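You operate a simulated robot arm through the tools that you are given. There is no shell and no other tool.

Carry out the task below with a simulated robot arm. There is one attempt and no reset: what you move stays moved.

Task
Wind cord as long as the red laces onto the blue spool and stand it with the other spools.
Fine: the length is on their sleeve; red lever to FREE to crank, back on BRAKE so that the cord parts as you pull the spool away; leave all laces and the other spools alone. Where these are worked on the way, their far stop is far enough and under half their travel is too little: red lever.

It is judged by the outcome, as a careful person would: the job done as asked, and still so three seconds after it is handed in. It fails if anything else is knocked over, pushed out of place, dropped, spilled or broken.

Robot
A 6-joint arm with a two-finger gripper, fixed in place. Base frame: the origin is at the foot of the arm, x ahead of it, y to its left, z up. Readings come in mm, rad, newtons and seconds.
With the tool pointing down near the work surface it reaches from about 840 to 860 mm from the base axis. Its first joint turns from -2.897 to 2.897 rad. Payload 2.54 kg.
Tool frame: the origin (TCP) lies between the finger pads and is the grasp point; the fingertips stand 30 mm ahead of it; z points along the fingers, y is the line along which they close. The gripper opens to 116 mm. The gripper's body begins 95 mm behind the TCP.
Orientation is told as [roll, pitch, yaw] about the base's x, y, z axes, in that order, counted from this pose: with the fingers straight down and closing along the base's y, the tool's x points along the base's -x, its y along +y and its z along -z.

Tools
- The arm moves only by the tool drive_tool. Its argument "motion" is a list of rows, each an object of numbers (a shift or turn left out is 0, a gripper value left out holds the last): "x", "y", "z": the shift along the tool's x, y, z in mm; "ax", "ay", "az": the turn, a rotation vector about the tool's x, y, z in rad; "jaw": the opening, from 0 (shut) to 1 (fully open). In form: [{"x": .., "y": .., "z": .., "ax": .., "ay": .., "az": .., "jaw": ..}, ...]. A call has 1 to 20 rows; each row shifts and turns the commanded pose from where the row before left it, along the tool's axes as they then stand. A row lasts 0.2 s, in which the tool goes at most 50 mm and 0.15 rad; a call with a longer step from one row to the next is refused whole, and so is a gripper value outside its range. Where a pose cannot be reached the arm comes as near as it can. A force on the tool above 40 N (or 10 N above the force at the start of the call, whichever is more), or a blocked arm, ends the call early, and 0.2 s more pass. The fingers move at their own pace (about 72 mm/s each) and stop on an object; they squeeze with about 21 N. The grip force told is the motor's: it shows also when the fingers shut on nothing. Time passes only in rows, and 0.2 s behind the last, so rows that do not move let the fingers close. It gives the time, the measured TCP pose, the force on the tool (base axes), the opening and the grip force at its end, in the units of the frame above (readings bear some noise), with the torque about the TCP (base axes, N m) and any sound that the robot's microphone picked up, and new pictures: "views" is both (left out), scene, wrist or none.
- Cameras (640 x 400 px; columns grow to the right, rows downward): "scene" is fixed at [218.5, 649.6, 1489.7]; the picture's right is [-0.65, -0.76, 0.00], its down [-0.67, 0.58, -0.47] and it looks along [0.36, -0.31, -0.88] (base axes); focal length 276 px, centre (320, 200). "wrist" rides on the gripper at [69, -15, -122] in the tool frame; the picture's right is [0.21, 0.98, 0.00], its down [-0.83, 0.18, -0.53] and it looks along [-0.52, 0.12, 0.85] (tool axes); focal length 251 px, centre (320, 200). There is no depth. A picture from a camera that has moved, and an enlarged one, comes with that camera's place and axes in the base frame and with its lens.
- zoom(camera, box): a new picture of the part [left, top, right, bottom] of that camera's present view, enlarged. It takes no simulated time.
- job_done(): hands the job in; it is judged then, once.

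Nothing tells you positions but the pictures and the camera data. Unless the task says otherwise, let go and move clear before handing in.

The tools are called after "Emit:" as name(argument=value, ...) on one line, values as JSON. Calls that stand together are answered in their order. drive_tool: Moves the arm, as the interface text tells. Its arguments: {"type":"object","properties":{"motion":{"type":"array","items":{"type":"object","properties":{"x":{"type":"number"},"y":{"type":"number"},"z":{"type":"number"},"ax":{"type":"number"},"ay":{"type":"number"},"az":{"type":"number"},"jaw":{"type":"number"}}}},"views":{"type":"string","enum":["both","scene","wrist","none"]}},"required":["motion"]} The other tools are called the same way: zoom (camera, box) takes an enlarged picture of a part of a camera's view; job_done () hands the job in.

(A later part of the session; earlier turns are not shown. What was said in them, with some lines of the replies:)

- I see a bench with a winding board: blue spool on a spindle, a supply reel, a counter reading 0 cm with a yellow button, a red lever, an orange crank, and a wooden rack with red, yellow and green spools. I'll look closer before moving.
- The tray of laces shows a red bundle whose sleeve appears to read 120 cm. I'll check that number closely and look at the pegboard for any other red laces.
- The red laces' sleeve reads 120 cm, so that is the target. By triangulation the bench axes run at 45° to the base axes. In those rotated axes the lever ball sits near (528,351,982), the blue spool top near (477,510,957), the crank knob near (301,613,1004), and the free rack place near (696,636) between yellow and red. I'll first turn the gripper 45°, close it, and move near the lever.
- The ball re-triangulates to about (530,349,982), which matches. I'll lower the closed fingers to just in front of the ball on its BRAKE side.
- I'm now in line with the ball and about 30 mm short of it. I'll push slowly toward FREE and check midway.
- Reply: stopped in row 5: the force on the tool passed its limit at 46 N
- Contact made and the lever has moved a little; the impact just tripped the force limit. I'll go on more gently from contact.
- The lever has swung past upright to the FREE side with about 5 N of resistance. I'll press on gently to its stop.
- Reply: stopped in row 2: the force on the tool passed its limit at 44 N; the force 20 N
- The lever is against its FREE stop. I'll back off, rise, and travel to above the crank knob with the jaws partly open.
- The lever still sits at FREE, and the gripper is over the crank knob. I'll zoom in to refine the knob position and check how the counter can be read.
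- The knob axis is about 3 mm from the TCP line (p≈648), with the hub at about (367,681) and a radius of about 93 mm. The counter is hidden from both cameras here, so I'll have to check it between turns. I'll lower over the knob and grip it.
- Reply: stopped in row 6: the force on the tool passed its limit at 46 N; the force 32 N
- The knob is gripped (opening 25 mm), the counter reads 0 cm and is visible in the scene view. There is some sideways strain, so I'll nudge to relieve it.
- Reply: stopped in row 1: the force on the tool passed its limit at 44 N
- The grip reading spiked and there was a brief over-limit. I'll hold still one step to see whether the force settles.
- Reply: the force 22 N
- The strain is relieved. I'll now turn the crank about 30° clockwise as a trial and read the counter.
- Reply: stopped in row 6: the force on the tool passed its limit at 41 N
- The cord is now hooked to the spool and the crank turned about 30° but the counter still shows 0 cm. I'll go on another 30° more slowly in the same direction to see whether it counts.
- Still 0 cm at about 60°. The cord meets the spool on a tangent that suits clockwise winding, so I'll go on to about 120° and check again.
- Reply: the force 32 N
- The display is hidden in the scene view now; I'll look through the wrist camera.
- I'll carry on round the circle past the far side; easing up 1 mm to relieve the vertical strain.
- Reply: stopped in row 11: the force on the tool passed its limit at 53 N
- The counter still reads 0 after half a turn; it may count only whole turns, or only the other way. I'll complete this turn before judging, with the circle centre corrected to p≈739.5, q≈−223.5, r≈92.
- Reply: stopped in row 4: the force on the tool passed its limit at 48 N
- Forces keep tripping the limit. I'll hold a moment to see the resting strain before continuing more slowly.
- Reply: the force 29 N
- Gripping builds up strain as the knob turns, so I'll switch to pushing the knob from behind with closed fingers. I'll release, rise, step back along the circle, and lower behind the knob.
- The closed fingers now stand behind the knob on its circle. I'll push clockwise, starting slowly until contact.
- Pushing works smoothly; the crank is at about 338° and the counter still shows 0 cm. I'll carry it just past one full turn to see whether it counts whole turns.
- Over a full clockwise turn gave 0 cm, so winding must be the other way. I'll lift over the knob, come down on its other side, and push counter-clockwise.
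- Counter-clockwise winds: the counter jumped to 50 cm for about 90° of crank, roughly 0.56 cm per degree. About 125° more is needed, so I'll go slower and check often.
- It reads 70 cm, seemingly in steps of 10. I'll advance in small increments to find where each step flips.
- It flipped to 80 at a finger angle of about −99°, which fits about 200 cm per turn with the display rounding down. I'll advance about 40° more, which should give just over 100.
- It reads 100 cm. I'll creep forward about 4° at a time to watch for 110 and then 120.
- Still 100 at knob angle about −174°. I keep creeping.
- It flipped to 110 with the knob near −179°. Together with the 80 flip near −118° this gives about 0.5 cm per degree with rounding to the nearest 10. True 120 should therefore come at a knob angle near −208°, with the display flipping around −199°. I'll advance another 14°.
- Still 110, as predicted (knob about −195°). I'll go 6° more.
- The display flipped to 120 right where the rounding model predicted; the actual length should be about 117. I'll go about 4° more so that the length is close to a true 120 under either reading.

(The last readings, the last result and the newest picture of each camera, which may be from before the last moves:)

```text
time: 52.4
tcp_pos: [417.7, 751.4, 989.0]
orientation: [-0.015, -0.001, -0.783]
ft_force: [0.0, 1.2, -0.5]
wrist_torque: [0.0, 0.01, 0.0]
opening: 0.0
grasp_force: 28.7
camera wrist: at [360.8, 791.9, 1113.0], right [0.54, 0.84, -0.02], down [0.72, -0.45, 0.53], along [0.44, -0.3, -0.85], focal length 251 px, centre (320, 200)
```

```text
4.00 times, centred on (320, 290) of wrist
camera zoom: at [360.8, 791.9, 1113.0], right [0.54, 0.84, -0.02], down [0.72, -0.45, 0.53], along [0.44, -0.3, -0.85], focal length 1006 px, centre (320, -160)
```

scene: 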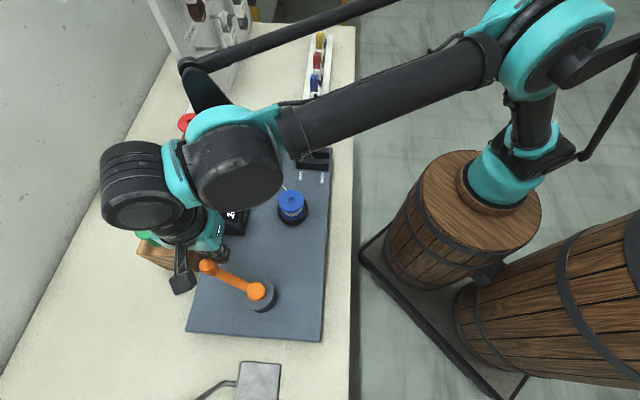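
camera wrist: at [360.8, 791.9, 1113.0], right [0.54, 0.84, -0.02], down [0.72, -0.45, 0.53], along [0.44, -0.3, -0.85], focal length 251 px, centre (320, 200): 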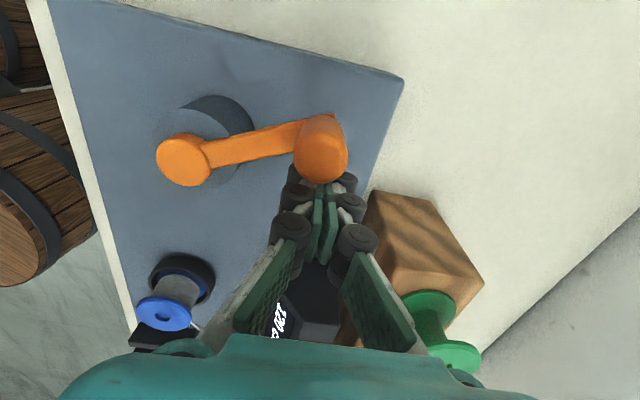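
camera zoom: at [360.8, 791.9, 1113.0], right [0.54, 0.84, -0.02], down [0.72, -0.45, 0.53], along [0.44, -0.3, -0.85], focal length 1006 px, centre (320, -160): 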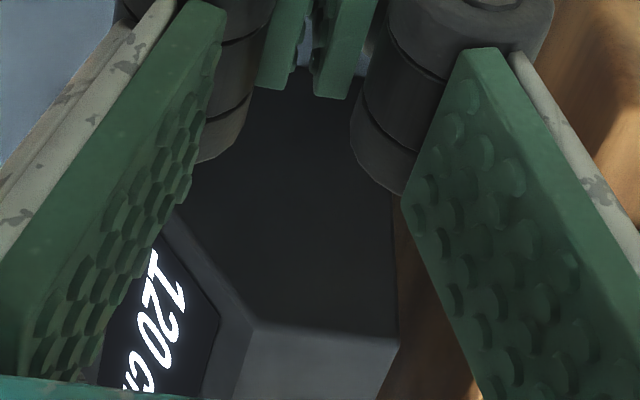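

The counter reads 120 cm and the crank stays put. Next I'll back off from the knob, rise, and travel to straddle the lever ball at FREE with jaws about 50 mm apart; the supply reel is close by, so I'll check the view before going down.

Emit:
drive_tool(motion=[{"x": -8}, {"z": -40}, {"z": -45}, {"z": -45}, {"x": -45, "y": -16, "jaw": 0.43}, {"x": -45, "y": -16}, {"x": -45, "y": -16}, {"x": -45, "y": -16}, {"x": -45, "y": -16}, {"x": -45, "y": -16}, {"x": -45, "y": -16}, {"x": -43, "y": -16}, {}], views="both")

Emit:
zoom(camera="scene", box=[190, 160, 350, 260])

```text
time: 55.2
tcp_pos: [588.3, 401.8, 1118.9]
orientation: [-0.015, -0.001, -0.781]
ft_force: [0.4, 0.1, -0.2]
wrist_torque: [0.01, 0.04, 0.01]
opening: 49.8
grasp_force: 0.0
camera wrist: at [530.9, 442.5, 1243.8], right [0.54, 0.84, -0.02], down [0.72, -0.45, 0.53], along [0.44, -0.3, -0.85], focal length 251 px, centre (320, 200)
```

scene: 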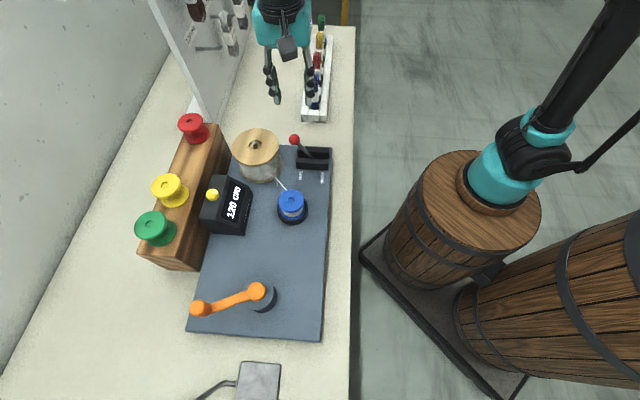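
wrist: 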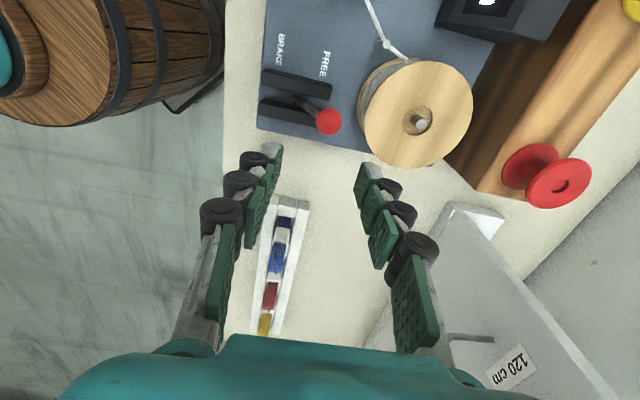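

```text
4.00 times, centred on (270, 210) of scene
camera zoom: at [218.5, 649.6, 1489.7], right [-0.65, -0.76, 0.0], down [-0.67, 0.58, -0.47], along [0.36, -0.31, -0.88], focal length 1105 px, centre (520, 160)
```

zoom: 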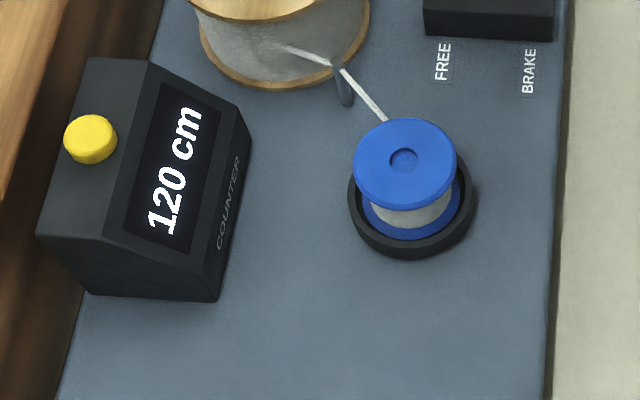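

The counter stays at 120 cm. The ball is at p≈707, q≈128 and there is about 8 mm clearance from the reel for the far finger. I'll lower to straddle the ball.

Emit:
drive_tool(motion=[{"x": -3}, {"z": 40}, {"z": 30}, {"z": 20}, {"z": 15}, {"z": 13}], views="both")

Emit:
zoom(camera="scene", box=[220, 80, 380, 180])

```text
time: 56.6
tcp_pos: [591.0, 401.5, 1004.5]
orientation: [-0.016, -0.001, -0.783]
ft_force: [0.5, 0.2, -0.4]
wrist_torque: [0.01, 0.01, 0.0]
opening: 49.9
grasp_force: 0.1
camera wrist: at [531.8, 441.7, 1127.7], right [0.54, 0.84, -0.02], down [0.72, -0.45, 0.53], along [0.44, -0.3, -0.85], focal length 251 px, centre (320, 200)
```

scene: 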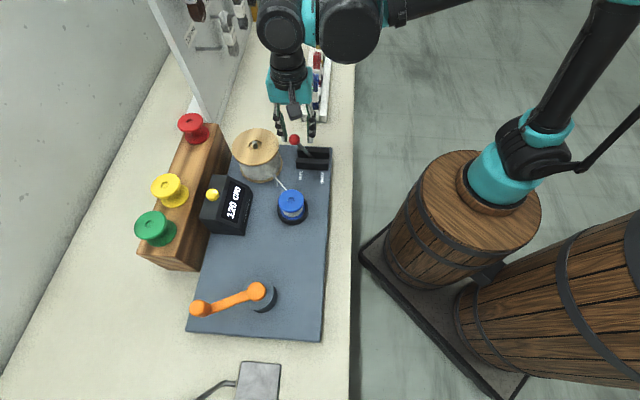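
wrist: 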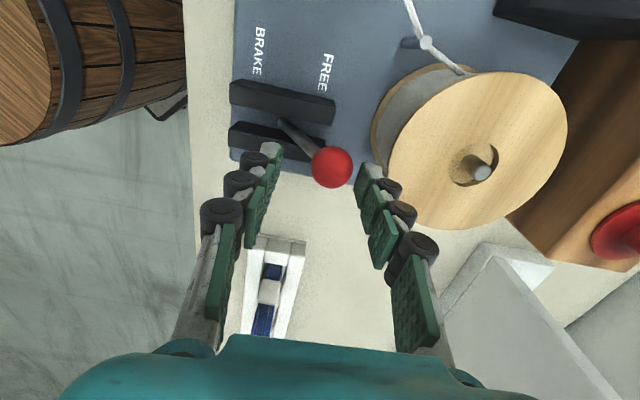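

```text
4.00 times, centred on (300, 130) of scene
camera zoom: at [218.5, 649.6, 1489.7], right [-0.65, -0.76, 0.0], down [-0.67, 0.58, -0.47], along [0.36, -0.31, -0.88], focal length 1105 px, centre (400, 480)
```

zoom: 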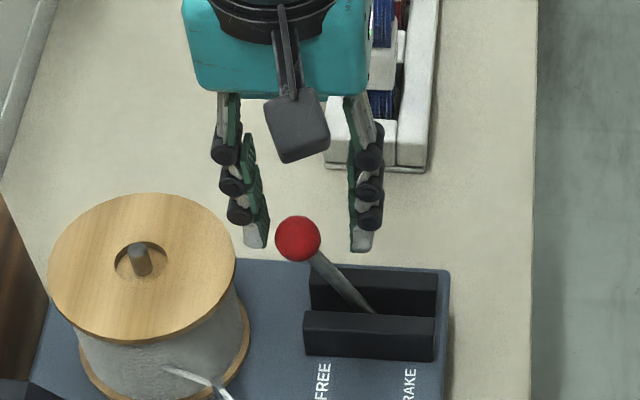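

The ball is between the fingers with clearance on both sides. I'll lower 5 mm more and pull it slowly toward BRAKE.

Emit:
drive_tool(motion=[{"z": 5}, {"y": -3}, {"y": -3}, {"y": -3}, {"y": -4}, {"y": -4}, {"y": -4}, {"y": -4}, {"y": -4}, {"y": -4}, {"y": -4}, {"y": -4}, {"y": -4}, {"y": -4}, {"y": -4}, {"y": -4}, {"y": -4}, {"y": -4}, {"y": -4}, {"y": -4}], views="none")

Emit:
zoom(camera="scene", box=[220, 80, 380, 180])

```text
time: 60.8
tcp_pos: [539.6, 349.7, 998.7]
orientation: [-0.016, -0.001, -0.782]
ft_force: [0.0, 0.5, 0.2]
wrist_torque: [-0.02, 0.0, 0.03]
opening: 49.6
grasp_force: 0.0
```

```text
4.00 times, centred on (300, 130) of scene
camera zoom: at [218.5, 649.6, 1489.7], right [-0.65, -0.76, 0.0], down [-0.67, 0.58, -0.47], along [0.36, -0.31, -0.88], focal length 1105 px, centre (400, 480)
```

zoom: 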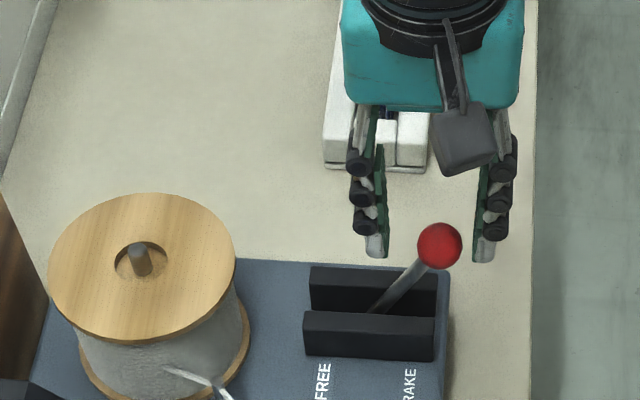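

The lever snapped fully back to BRAKE, at the same place as at the start. I'll rise and move above the blue spool with the jaws opened to about 85 mm.

Emit:
drive_tool(motion=[{"z": -45}, {"z": -45}, {"x": 40, "y": 17.4, "jaw": 0.73}, {"x": 40, "y": 17.4}, {"x": 40, "y": 17.4}, {"x": 38, "y": 17.3}, {}], views="both")

Emit:
zoom(camera="wrist", box=[220, 60, 420, 185])

Emit:
zoom(camera="scene", box=[190, 120, 350, 220])

```text
time: 62.4
tcp_pos: [479.5, 508.9, 1086.5]
orientation: [-0.018, 0.001, -0.783]
ft_force: [-0.1, -0.3, 0.0]
wrist_torque: [0.03, 0.01, -0.01]
opening: 84.7
grasp_force: 0.1
camera wrist: at [421.6, 548.6, 1210.3], right [0.54, 0.84, -0.02], down [0.72, -0.45, 0.53], along [0.44, -0.3, -0.85], focal length 251 px, centre (320, 200)
```

scene: 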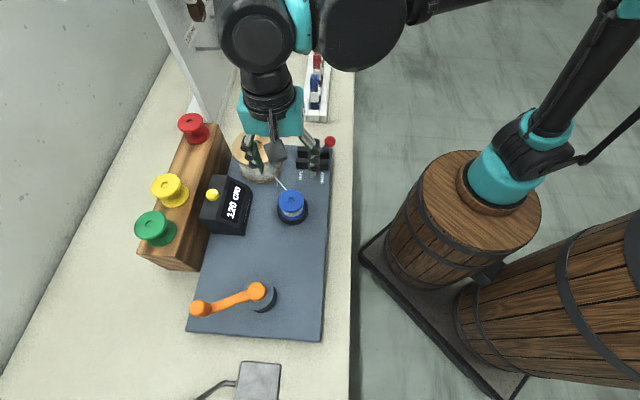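
wrist: 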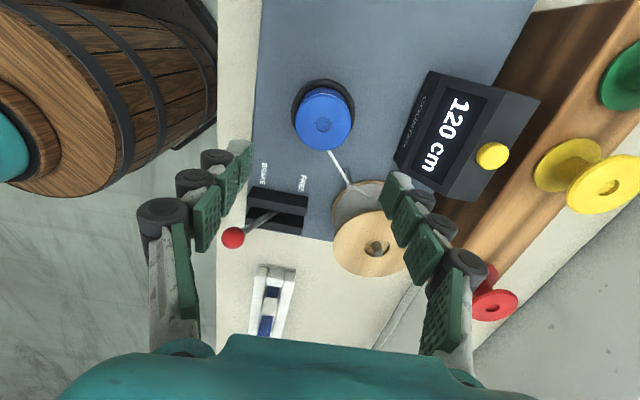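

```text
3.20 times, centred on (320, 122) of wrist
camera zoom: at [421.6, 548.6, 1210.3], right [0.54, 0.84, -0.02], down [0.72, -0.45, 0.53], along [0.44, -0.3, -0.85], focal length 805 px, centre (320, 448)
```

zoom: 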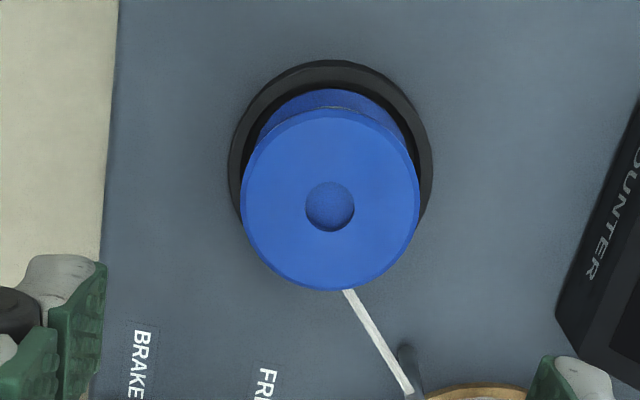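

```text
4.00 times, centred on (270, 170) of scene
camera zoom: at [218.5, 649.6, 1489.7], right [-0.65, -0.76, 0.0], down [-0.67, 0.58, -0.47], along [0.36, -0.31, -0.88], focal length 1105 px, centre (520, 320)
```

zoom: 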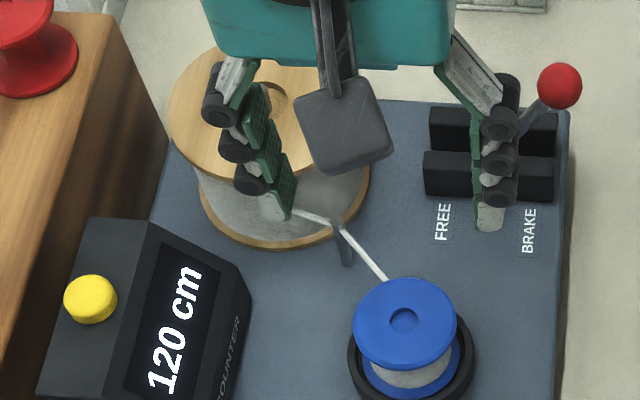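

Lever at BRAKE, counter at 120 cm. The spool axis is at p≈699, q≈−23.5. I'll square up the slight tilt, centre over the spool and lower until the fingertips stand around its top flange.

Emit:
drive_tool(motion=[{"ax": -0.0127, "ay": 0.0127}, {"x": 2.7, "y": 0.2}, {"z": 40}, {"z": 40}, {"z": 25}, {"z": 15}, {}], views="both")

Emit:
zoom(camera="wrist", box=[220, 120, 420, 245])

Emit:
zoom(camera="scene", box=[210, 140, 370, 240])

```text
time: 64.0
tcp_pos: [474.1, 513.3, 967.9]
orientation: [-0.003, 0.014, -0.783]
ft_force: [0.2, 1.2, -0.2]
wrist_torque: [0.0, 0.0, 0.0]
opening: 84.7
grasp_force: 0.1
camera wrist: at [416.0, 549.3, 1093.3], right [0.54, 0.84, 0.0], down [0.72, -0.46, 0.52], along [0.44, -0.28, -0.85], focal length 251 px, centre (320, 200)
```

scene: 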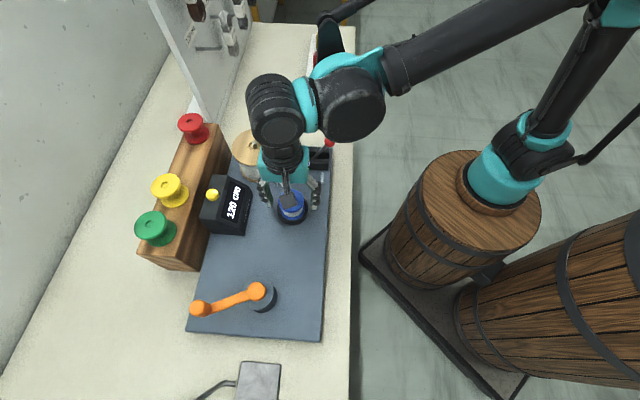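
wrist: 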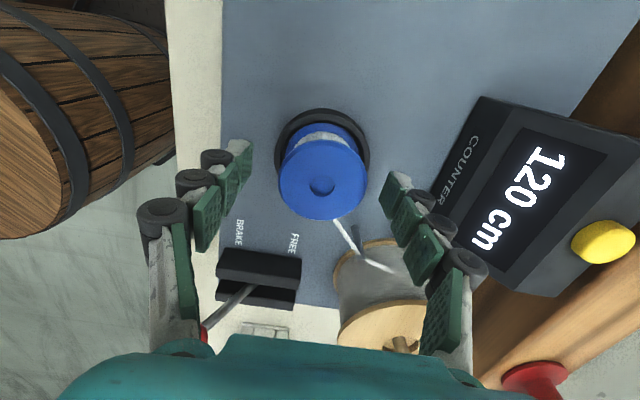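

```text
3.20 times, centred on (320, 182) of wrist
camera zoom: at [416.0, 549.3, 1093.3], right [0.54, 0.84, 0.0], down [0.72, -0.46, 0.52], along [0.44, -0.28, -0.85], focal length 805 px, centre (320, 256)
```

zoom: 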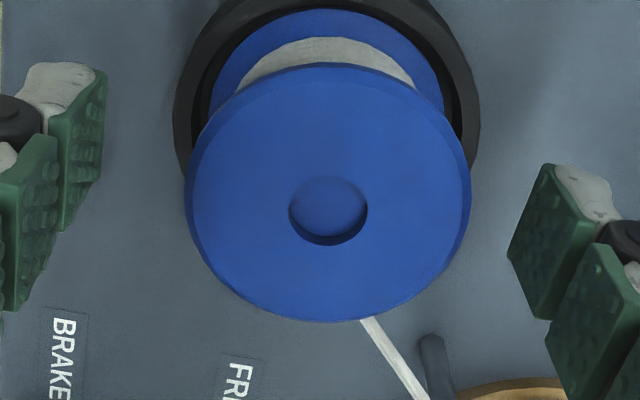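

```text
4.00 times, centred on (290, 190) of scene
camera zoom: at [218.5, 649.6, 1489.7], right [-0.65, -0.76, 0.0], down [-0.67, 0.58, -0.47], along [0.36, -0.31, -0.88], focal length 1105 px, centre (440, 240)
```

zoom: 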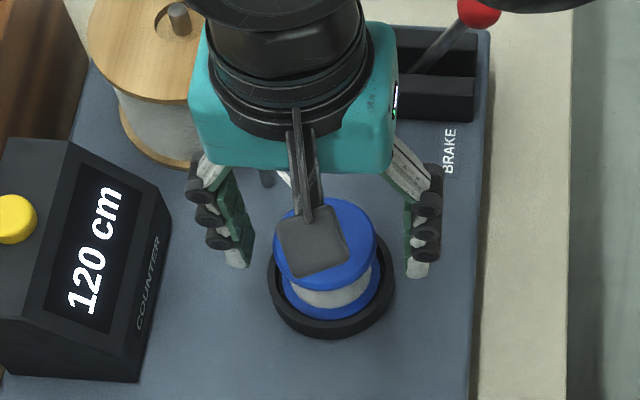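

The fingers straddle the spool well clear of reel, cord post and counter. I'll remove the small pitch error, go down 10 mm more (tips above the cup rim), and close on the flange.

Emit:
drive_tool(motion=[{"ay": -0.014, "y": 0.8, "x": -0.8}, {"z": 5}, {"z": 5}, {}, {"jaw": 0.55}, {"jaw": 0.5}, {"jaw": 0.45}, {"jaw": 0.3}, {"jaw": 0.3}], views="both")

Emit:
zoom(camera="wrist", box=[220, 120, 420, 245])

Emit:
zoom(camera="scene", box=[210, 140, 370, 240])

```text
time: 66.0
tcp_pos: [474.8, 513.2, 957.7]
orientation: [-0.003, -0.001, -0.782]
ft_force: [0.7, 1.1, 4.6]
wrist_torque: [0.01, -0.08, 0.03]
opening: 56.4
grasp_force: 21.4
camera wrist: at [415.1, 552.0, 1082.5], right [0.54, 0.84, 0.0], down [0.71, -0.45, 0.53], along [0.45, -0.29, -0.85], focal length 251 px, centre (320, 200)
```

scene: 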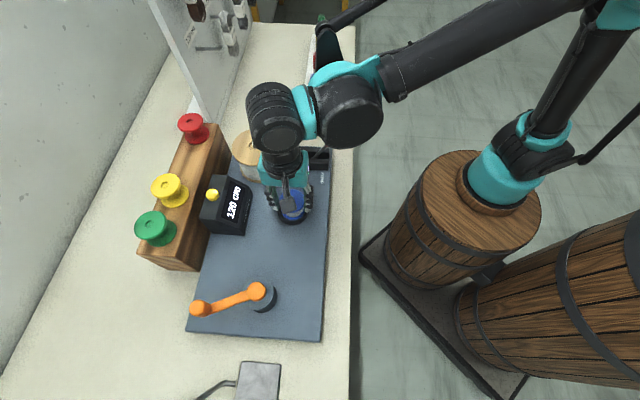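
wrist: 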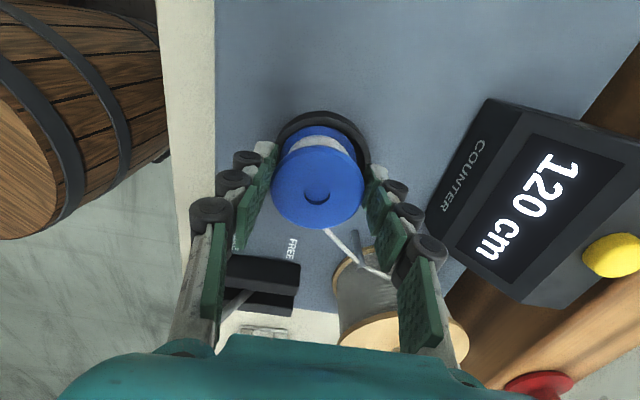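

```text
3.20 times, centred on (320, 182) of wrist
camera zoom: at [415.1, 552.0, 1082.5], right [0.54, 0.84, 0.0], down [0.71, -0.45, 0.53], along [0.45, -0.29, -0.85], focal length 805 px, centre (320, 256)
```

zoom: 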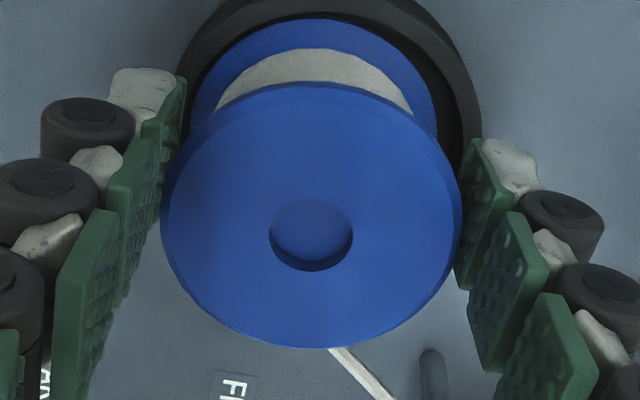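

```text
4.00 times, centred on (290, 190) of scene
camera zoom: at [218.5, 649.6, 1489.7], right [-0.65, -0.76, 0.0], down [-0.67, 0.58, -0.47], along [0.36, -0.31, -0.88], focal length 1105 px, centre (440, 240)
```

zoom: 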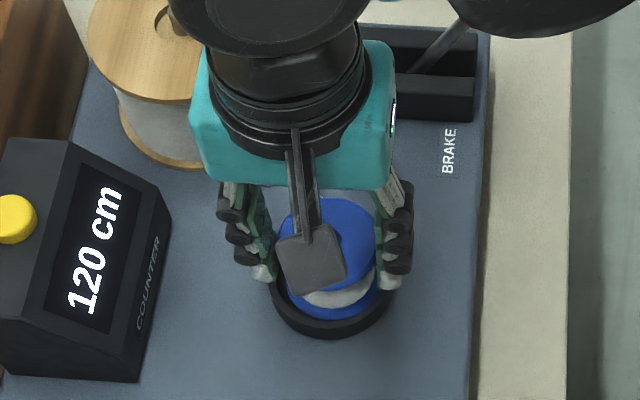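

The spool is held (opening 56.4 mm, 21 N). I'll lift it straight up, slowly at first.

Emit:
drive_tool(motion=[{"z": -3, "jaw": 0.3}, {"z": -4}, {"z": -5}, {"z": -5}, {"z": -5}, {"z": -6}, {"z": -8}, {"z": -10}, {"z": -12}, {"z": -12}], views="both")

Emit:
zoom(camera="scene", box=[210, 100, 370, 200])

Emit:
zoom(camera="wrist", box=[220, 120, 420, 245])

```text
time: 68.2
tcp_pos: [475.0, 512.7, 1029.2]
orientation: [-0.003, -0.001, -0.783]
ft_force: [0.2, 0.0, -0.4]
wrist_torque: [0.01, 0.02, 0.0]
opening: 56.6
grasp_force: 21.1
camera wrist: at [415.9, 551.4, 1153.0], right [0.54, 0.84, 0.0], down [0.71, -0.45, 0.53], along [0.45, -0.29, -0.85], focal length 251 px, centre (320, 200)
```

scene: 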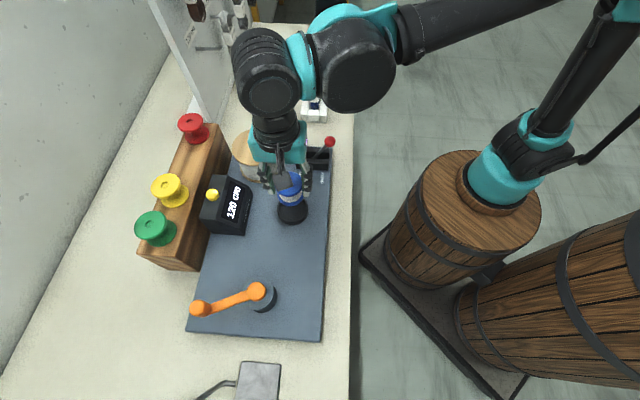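
wrist: 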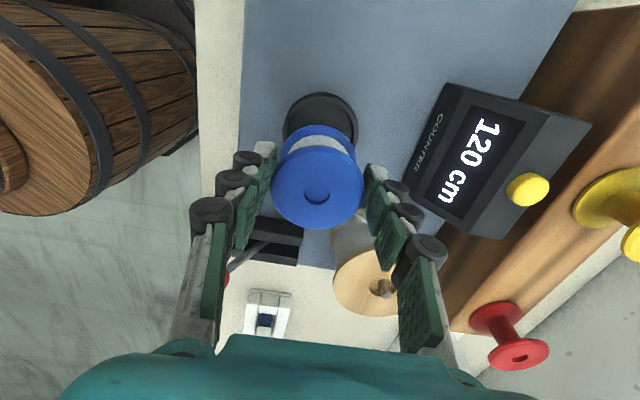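

```text
4.00 times, centred on (290, 150) of scene
camera zoom: at [218.5, 649.6, 1489.7], right [-0.65, -0.76, 0.0], down [-0.67, 0.58, -0.47], along [0.36, -0.31, -0.88], focal length 1105 px, centre (440, 400)
```

zoom: 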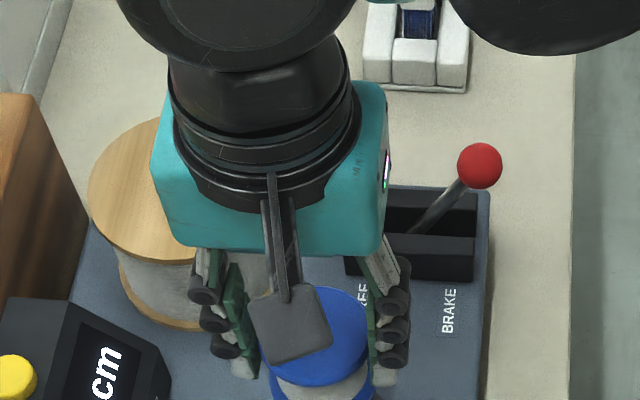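

```text
3.20 times, centred on (320, 182) of wrist
camera zoom: at [415.9, 551.4, 1153.0], right [0.54, 0.84, 0.0], down [0.71, -0.45, 0.53], along [0.45, -0.29, -0.85], focal length 805 px, centre (320, 256)
```

zoom: 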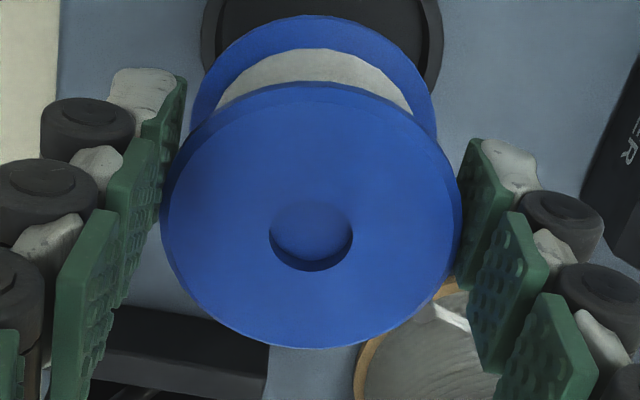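

The spool came free, the cord parted, and the lever is still at BRAKE. I'll lift higher and carry it toward the gap on the rack between yellow and red.

Emit:
drive_tool(motion=[{"z": -30}, {"z": -30}, {"z": -25}, {"x": -12, "y": 20}, {"x": -15, "y": 30}, {"x": -15, "y": 30}, {"x": -15, "y": 40}, {"y": 40}, {}], views="both")

```text
time: 70.2
tcp_pos: [628.1, 584.8, 1115.4]
orientation: [-0.004, -0.001, -0.782]
ft_force: [-0.6, 0.6, -0.6]
wrist_torque: [0.01, -0.01, -0.01]
opening: 56.3
grasp_force: 21.5
camera wrist: at [568.6, 623.5, 1239.0], right [0.54, 0.84, 0.0], down [0.71, -0.45, 0.53], along [0.45, -0.29, -0.85], focal length 251 px, centre (320, 200)
```

scene: 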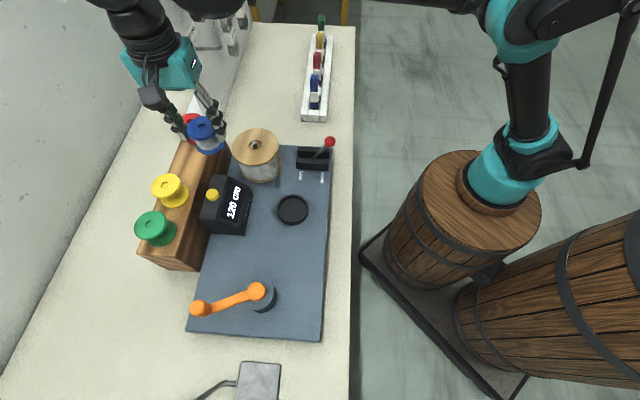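
wrist: 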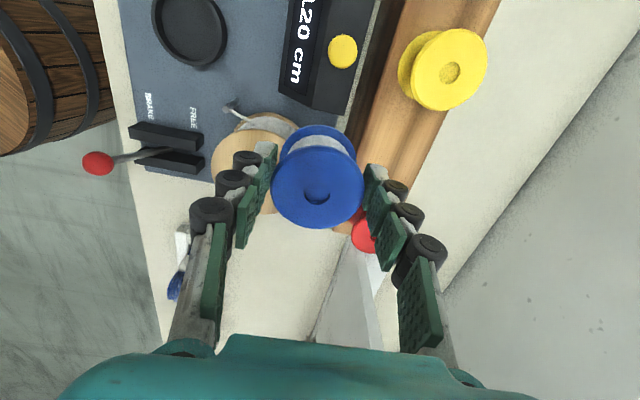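

The hand is at p≈858, q≈31, all clear. I'll move on to above the free place (p≈943, q≈43).

Emit:
drive_tool(motion=[{"x": -4, "y": 25}, {"x": -4, "y": 30}, {"x": -4, "y": 22}, {"y": 8}, {}], views="both")

Emit:
zoom(camera="scene", box=[100, 50, 260, 150])

Emit:
zoom(camera="wrist", box=[220, 60, 460, 210])

```text
time: 71.4
tcp_pos: [693.4, 634.6, 1110.5]
orientation: [-0.003, -0.003, -0.781]
ft_force: [-0.4, 0.3, -0.7]
wrist_torque: [0.01, -0.01, -0.01]
opening: 56.3
grasp_force: 20.7
out of reach, approached as far as the arm can: row 4
camera wrist: at [634.5, 672.7, 1234.2], right [0.54, 0.84, 0.0], down [0.71, -0.45, 0.53], along [0.45, -0.29, -0.85], focal length 251 px, centre (320, 200)
```

scene: 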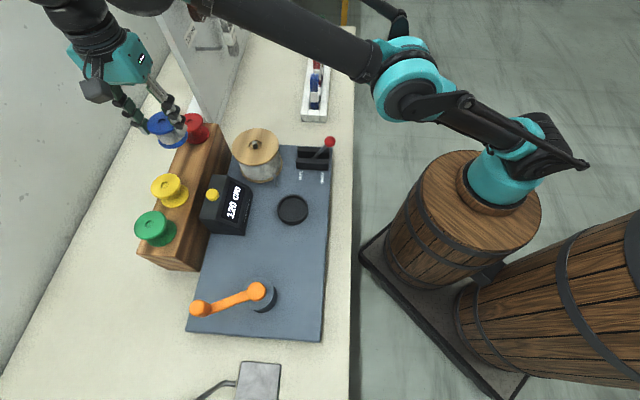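
wrist: 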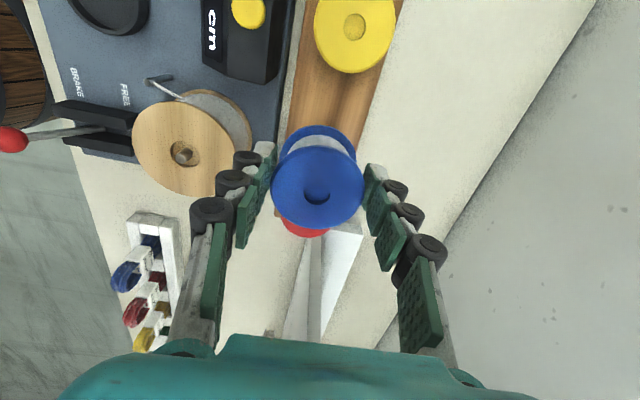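

```text
4.00 times, centred on (180, 100) of scene
camera zoom: at [218.5, 649.6, 1489.7], right [-0.65, -0.76, 0.0], down [-0.67, 0.58, -0.47], along [0.36, -0.31, -0.88], focal length 1105 px, centre (880, 600)
```

zoom: 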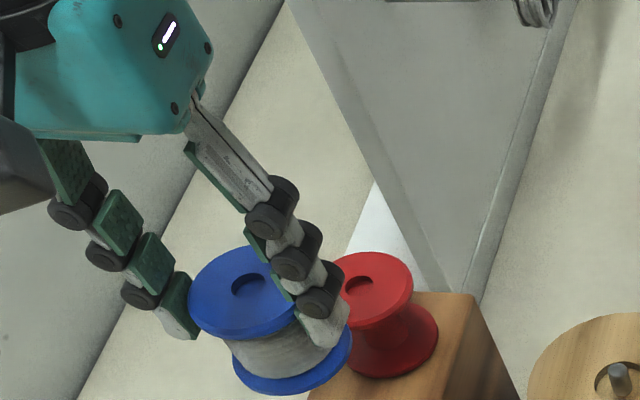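

```text
2.67 times, centred on (340, 135) of wrist
camera zoom: at [634.5, 672.7, 1234.2], right [0.54, 0.84, 0.0], down [0.71, -0.45, 0.53], along [0.45, -0.29, -0.85], focal length 670 px, centre (267, 373)
```

zoom: 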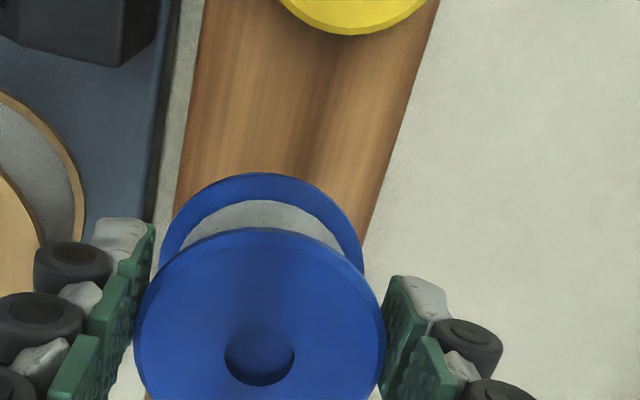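

The arm came up about 3.5 mm short in reach at this height (p≈939, q≈41.6, z≈1110). Lower should be easier, so I'll descend to just above landing height and check position.

Emit:
drive_tool(motion=[{"z": 15}, {"z": 20}, {"z": 20}, {"z": 10}, {}], views="both")

Emit:
zoom(camera="scene", box=[100, 80, 260, 180])

Emit:
zoom(camera="wrist", box=[200, 30, 460, 270])

```text
time: 72.6
tcp_pos: [693.8, 633.9, 1044.0]
orientation: [-0.003, -0.002, -0.782]
ft_force: [0.3, 0.0, -0.4]
wrist_torque: [0.02, -0.02, 0.03]
opening: 56.2
grasp_force: 20.9
camera wrist: at [635.1, 672.6, 1167.9], right [0.54, 0.84, 0.0], down [0.71, -0.45, 0.53], along [0.45, -0.29, -0.85], focal length 251 px, centre (320, 200)
```

scene: 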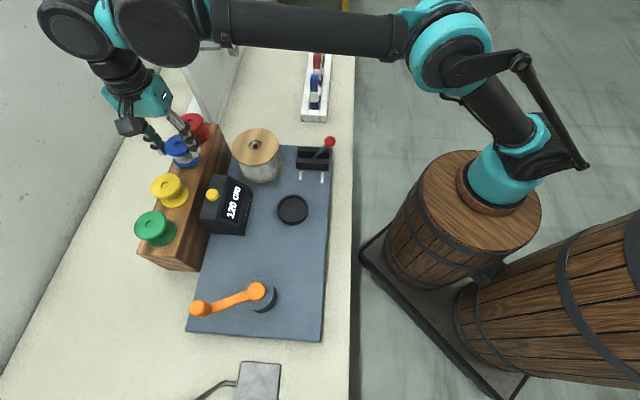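
wrist: 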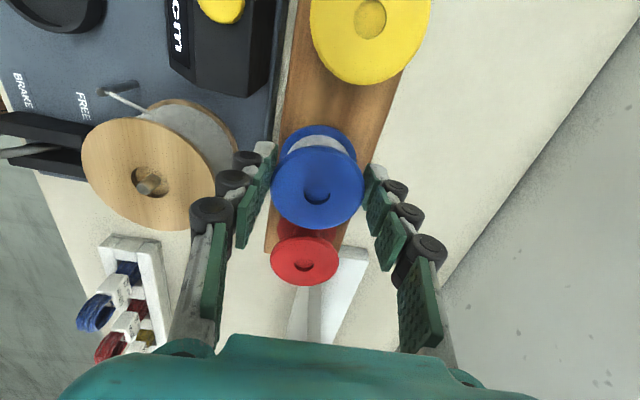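

```text
4.00 times, centred on (180, 130) of scene
camera zoom: at [218.5, 649.6, 1489.7], right [-0.65, -0.76, 0.0], down [-0.67, 0.58, -0.47], along [0.36, -0.31, -0.88], focal length 1105 px, centre (880, 480)
```

zoom: 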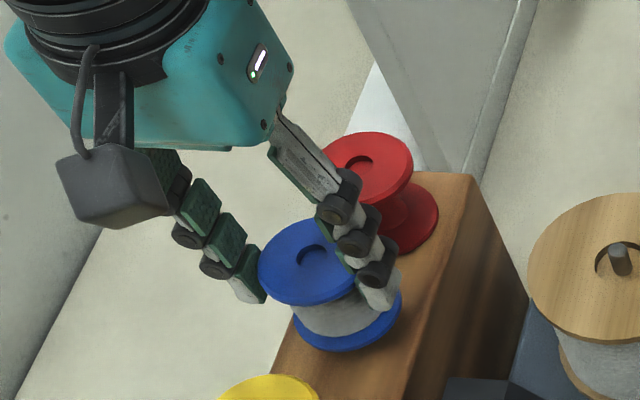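

```text
1.67 times, centred on (330, 150) of wrist
camera zoom: at [635.1, 672.6, 1167.9], right [0.54, 0.84, 0.0], down [0.71, -0.45, 0.53], along [0.45, -0.29, -0.85], focal length 419 px, centre (303, 283)
```

zoom: 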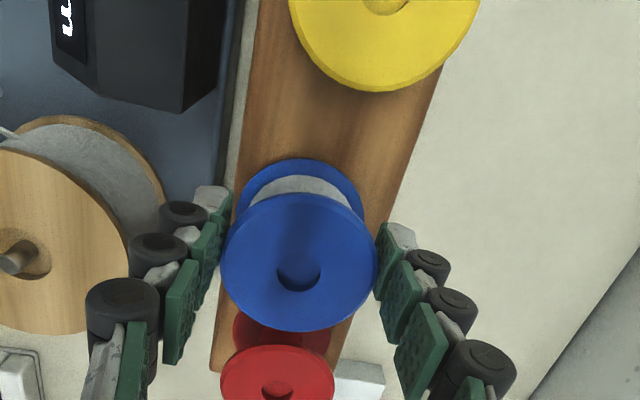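

Position is p≈939, q≈42.4. Red and yellow measure p≈945, so I'll shift 6 mm outward and lower to about 1024.

Emit:
drive_tool(motion=[{"y": 3}, {"y": 3}, {"z": 8}, {"z": 6}, {"z": 5}, {}], views="both")

Emit:
zoom(camera="scene", box=[120, 100, 248, 180])

```text
time: 74.0
tcp_pos: [698.2, 638.1, 1025.2]
orientation: [-0.001, -0.001, -0.781]
ft_force: [3.6, 6.6, 25.4]
wrist_torque: [0.24, -0.36, 0.01]
opening: 56.3
grasp_force: 21.1
camera wrist: at [638.4, 677.5, 1150.3], right [0.54, 0.84, 0.0], down [0.71, -0.45, 0.53], along [0.45, -0.29, -0.85], focal length 251 px, centre (320, 200)
```

scene: 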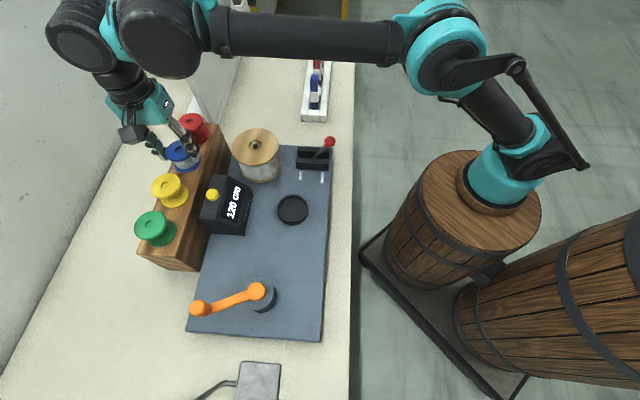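
wrist: 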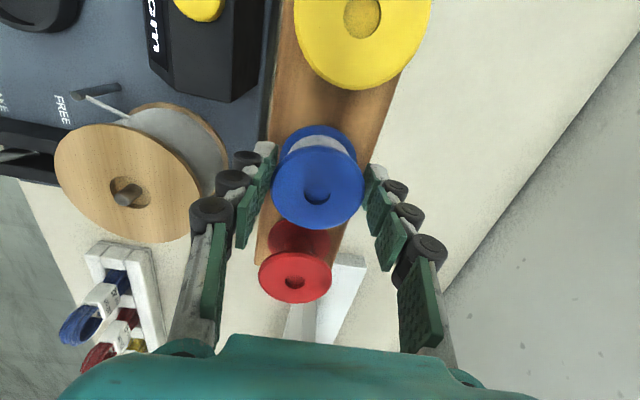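

```text
5.00 times, centred on (184, 140) of scene
camera zoom: at [218.5, 649.6, 1489.7], right [-0.65, -0.76, 0.0], down [-0.67, 0.58, -0.47], along [0.36, -0.31, -0.88], focal length 1382 px, centre (1000, 500)
```

zoom: 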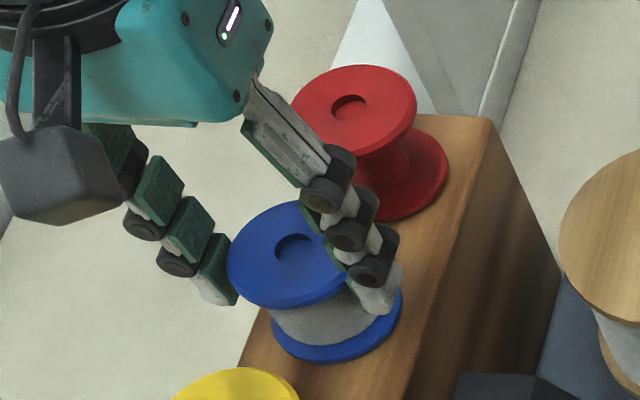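

The spool has landed (25 N upward at z≈1025, p≈945, q≈42.5). I'll ease up about 0.7 mm and then open the jaws gently.

Emit:
drive_tool(motion=[{"z": -0.4}, {"z": -0.3}, {}], views="none")

```text
time: 74.8
tcp_pos: [697.2, 638.8, 1026.9]
orientation: [-0.003, -0.002, -0.781]
ft_force: [1.9, 4.2, 12.3]
wrist_torque: [0.14, -0.17, 0.02]
opening: 56.6
grasp_force: 20.9
```

Emit:
drive_tool(motion=[{"z": -0.4}, {"jaw": 0.5}, {"jaw": 0.53}, {"jaw": 0.58}, {"jaw": 0.65}, {}], views="both")

Emit:
zoom(camera="scene", box=[120, 100, 248, 180])

```text
time: 76.2
tcp_pos: [698.3, 638.4, 1026.1]
orientation: [-0.003, -0.001, -0.781]
ft_force: [-0.2, -0.5, -0.2]
wrist_torque: [0.02, 0.01, 0.0]
opening: 75.4
grasp_force: 0.1
camera wrist: at [638.9, 677.4, 1150.7], right [0.54, 0.84, 0.0], down [0.71, -0.45, 0.53], along [0.45, -0.29, -0.85], focal length 251 px, centre (320, 200)
```

scene: 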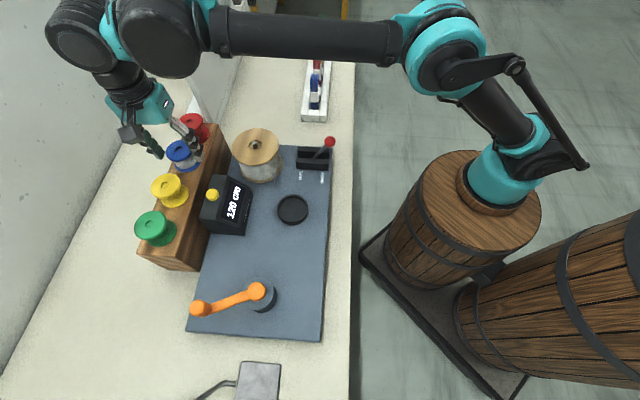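
wrist: 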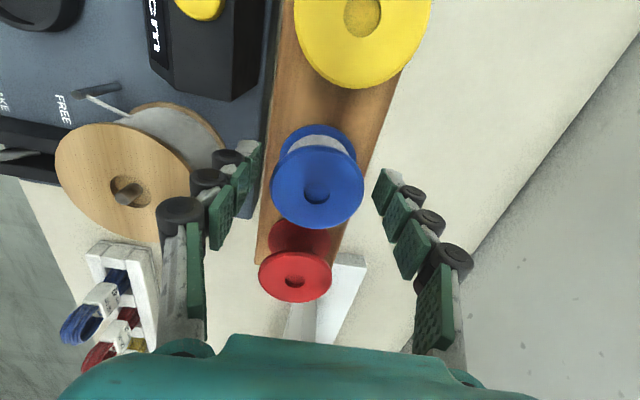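

```text
5.00 times, centred on (184, 140) of scene
camera zoom: at [218.5, 649.6, 1489.7], right [-0.65, -0.76, 0.0], down [-0.67, 0.58, -0.47], along [0.36, -0.31, -0.88], focal length 1382 px, centre (1000, 500)
```

zoom: 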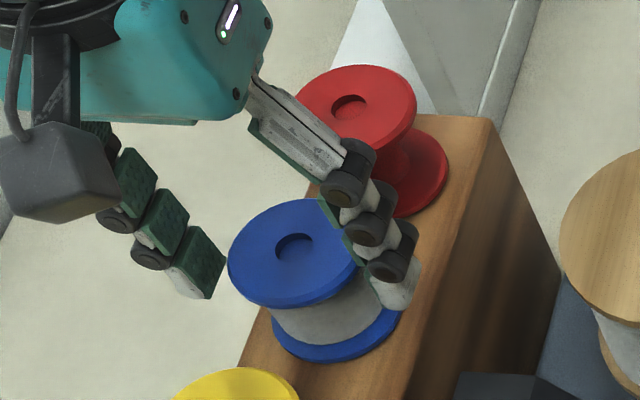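

The spool stands on its own in line with the others and the gripper is free. I'll open wider, rise straight up past the spool, then retreat toward the robot.

Emit:
drive_tool(motion=[{"jaw": 0.85}, {}, {"z": -12}, {"z": -15}, {"z": -18, "y": -1}, {"z": -20, "y": -2}, {"z": -20, "y": -10}, {"z": -15, "y": -30}, {"y": -40}, {"y": -40}, {"y": -40}, {"y": -40}, {"z": -20, "y": -40}, {"z": -20, "y": -40}, {}, {}], views="both")

Emit:
zoom(camera="scene", box=[120, 90, 280, 190])

Emit:
zoom(camera="scene", box=[120, 160, 280, 260])

Emit:
zoom(camera="scene", box=[230, 120, 358, 200])

```text
time: 79.6
tcp_pos: [500.0, 438.8, 1168.0]
orientation: [-0.004, -0.001, -0.782]
ft_force: [-0.4, 0.7, -0.3]
wrist_torque: [0.03, 0.02, -0.02]
opening: 98.7
grasp_force: 0.0
camera wrist: at [440.7, 477.2, 1291.9], right [0.54, 0.84, 0.0], down [0.71, -0.45, 0.53], along [0.45, -0.29, -0.85], focal length 251 px, centre (320, 200)
```

scene: 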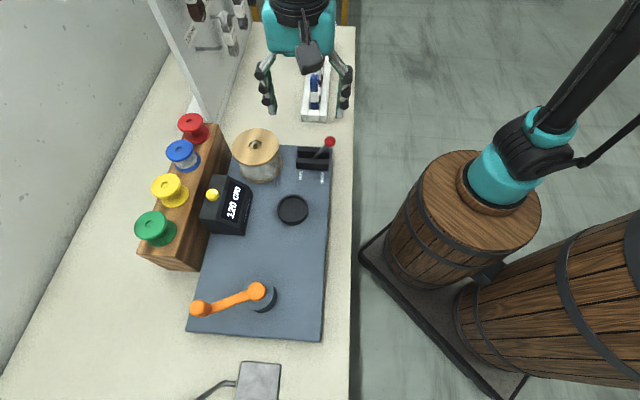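
wrist: 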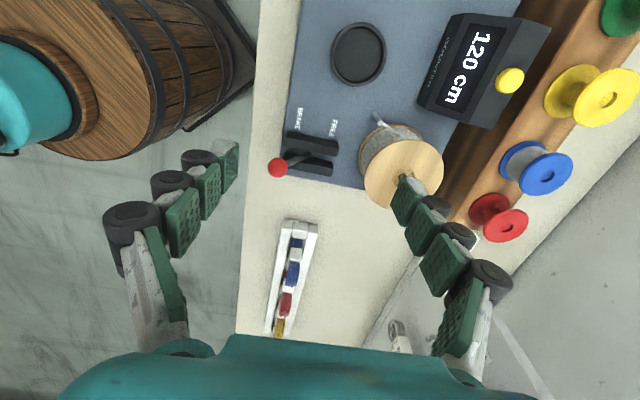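

```text
4.00 times, centred on (200, 140) of scene
camera zoom: at [218.5, 649.6, 1489.7], right [-0.65, -0.76, 0.0], down [-0.67, 0.58, -0.47], along [0.36, -0.31, -0.88], focal length 1105 px, centre (800, 440)
```

zoom: 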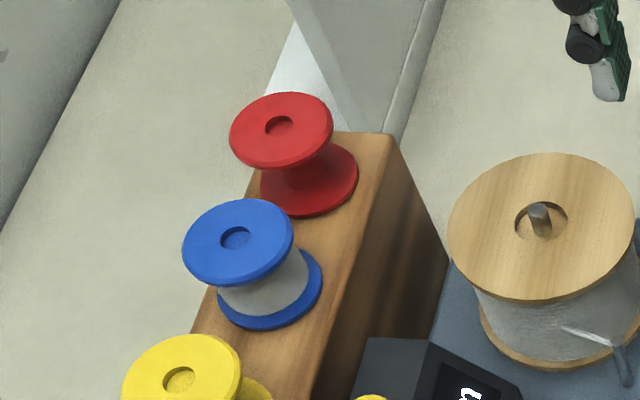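

```text
4.00 times, centred on (200, 210) of scene
camera zoom: at [218.5, 649.6, 1489.7], right [-0.65, -0.76, 0.0], down [-0.67, 0.58, -0.47], along [0.36, -0.31, -0.88], focal length 1105 px, centre (800, 160)
```

zoom: 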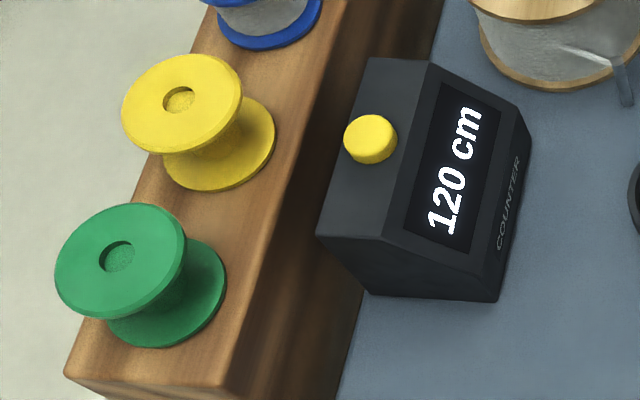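

```text
5.00 times, centred on (294, 160) of scene
camera zoom: at [218.5, 649.6, 1489.7], right [-0.65, -0.76, 0.0], down [-0.67, 0.58, -0.47], along [0.36, -0.31, -0.88], focal length 1382 px, centre (450, 400)
```

zoom: 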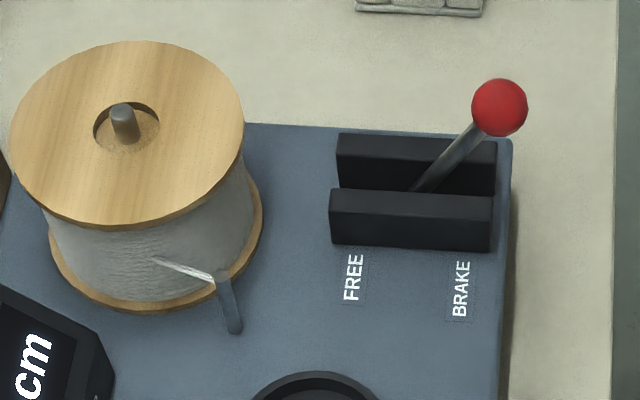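

The blue spool, wound with cord, stands upright on the rack between yellow and red. The counter reads 120 cm, the lever is back on BRAKE, the cord has parted, and the laces and other spools are where they were. The gripper is empty and clear, so I'm handing in.

Emit:
job_done()

```text
The job is handed in.
```

The blue spool now stands upright on the rack between the yellow and red spools, and the job is handed in. It is wound to 120 cm, the length printed on the red laces' sleeve.

- **Length:** The counter reads 120 cm, but it appears to round to the nearest 10. From the crank angle I estimate the cord is about 119 cm.
- **Cranking:** I first turned the crank a little over one full turn clockwise, which did not wind anything or move the counter. All the winding was done counter-clockwise.
- **Lever and cord:** The red lever went to its FREE stop for cranking and is back where it started on BRAKE. The cord parted when I lifted the spool.
- **Everything else:** In the last pictures the laces and the other three spools are where they were. The gripper is empty and clear of the bench.
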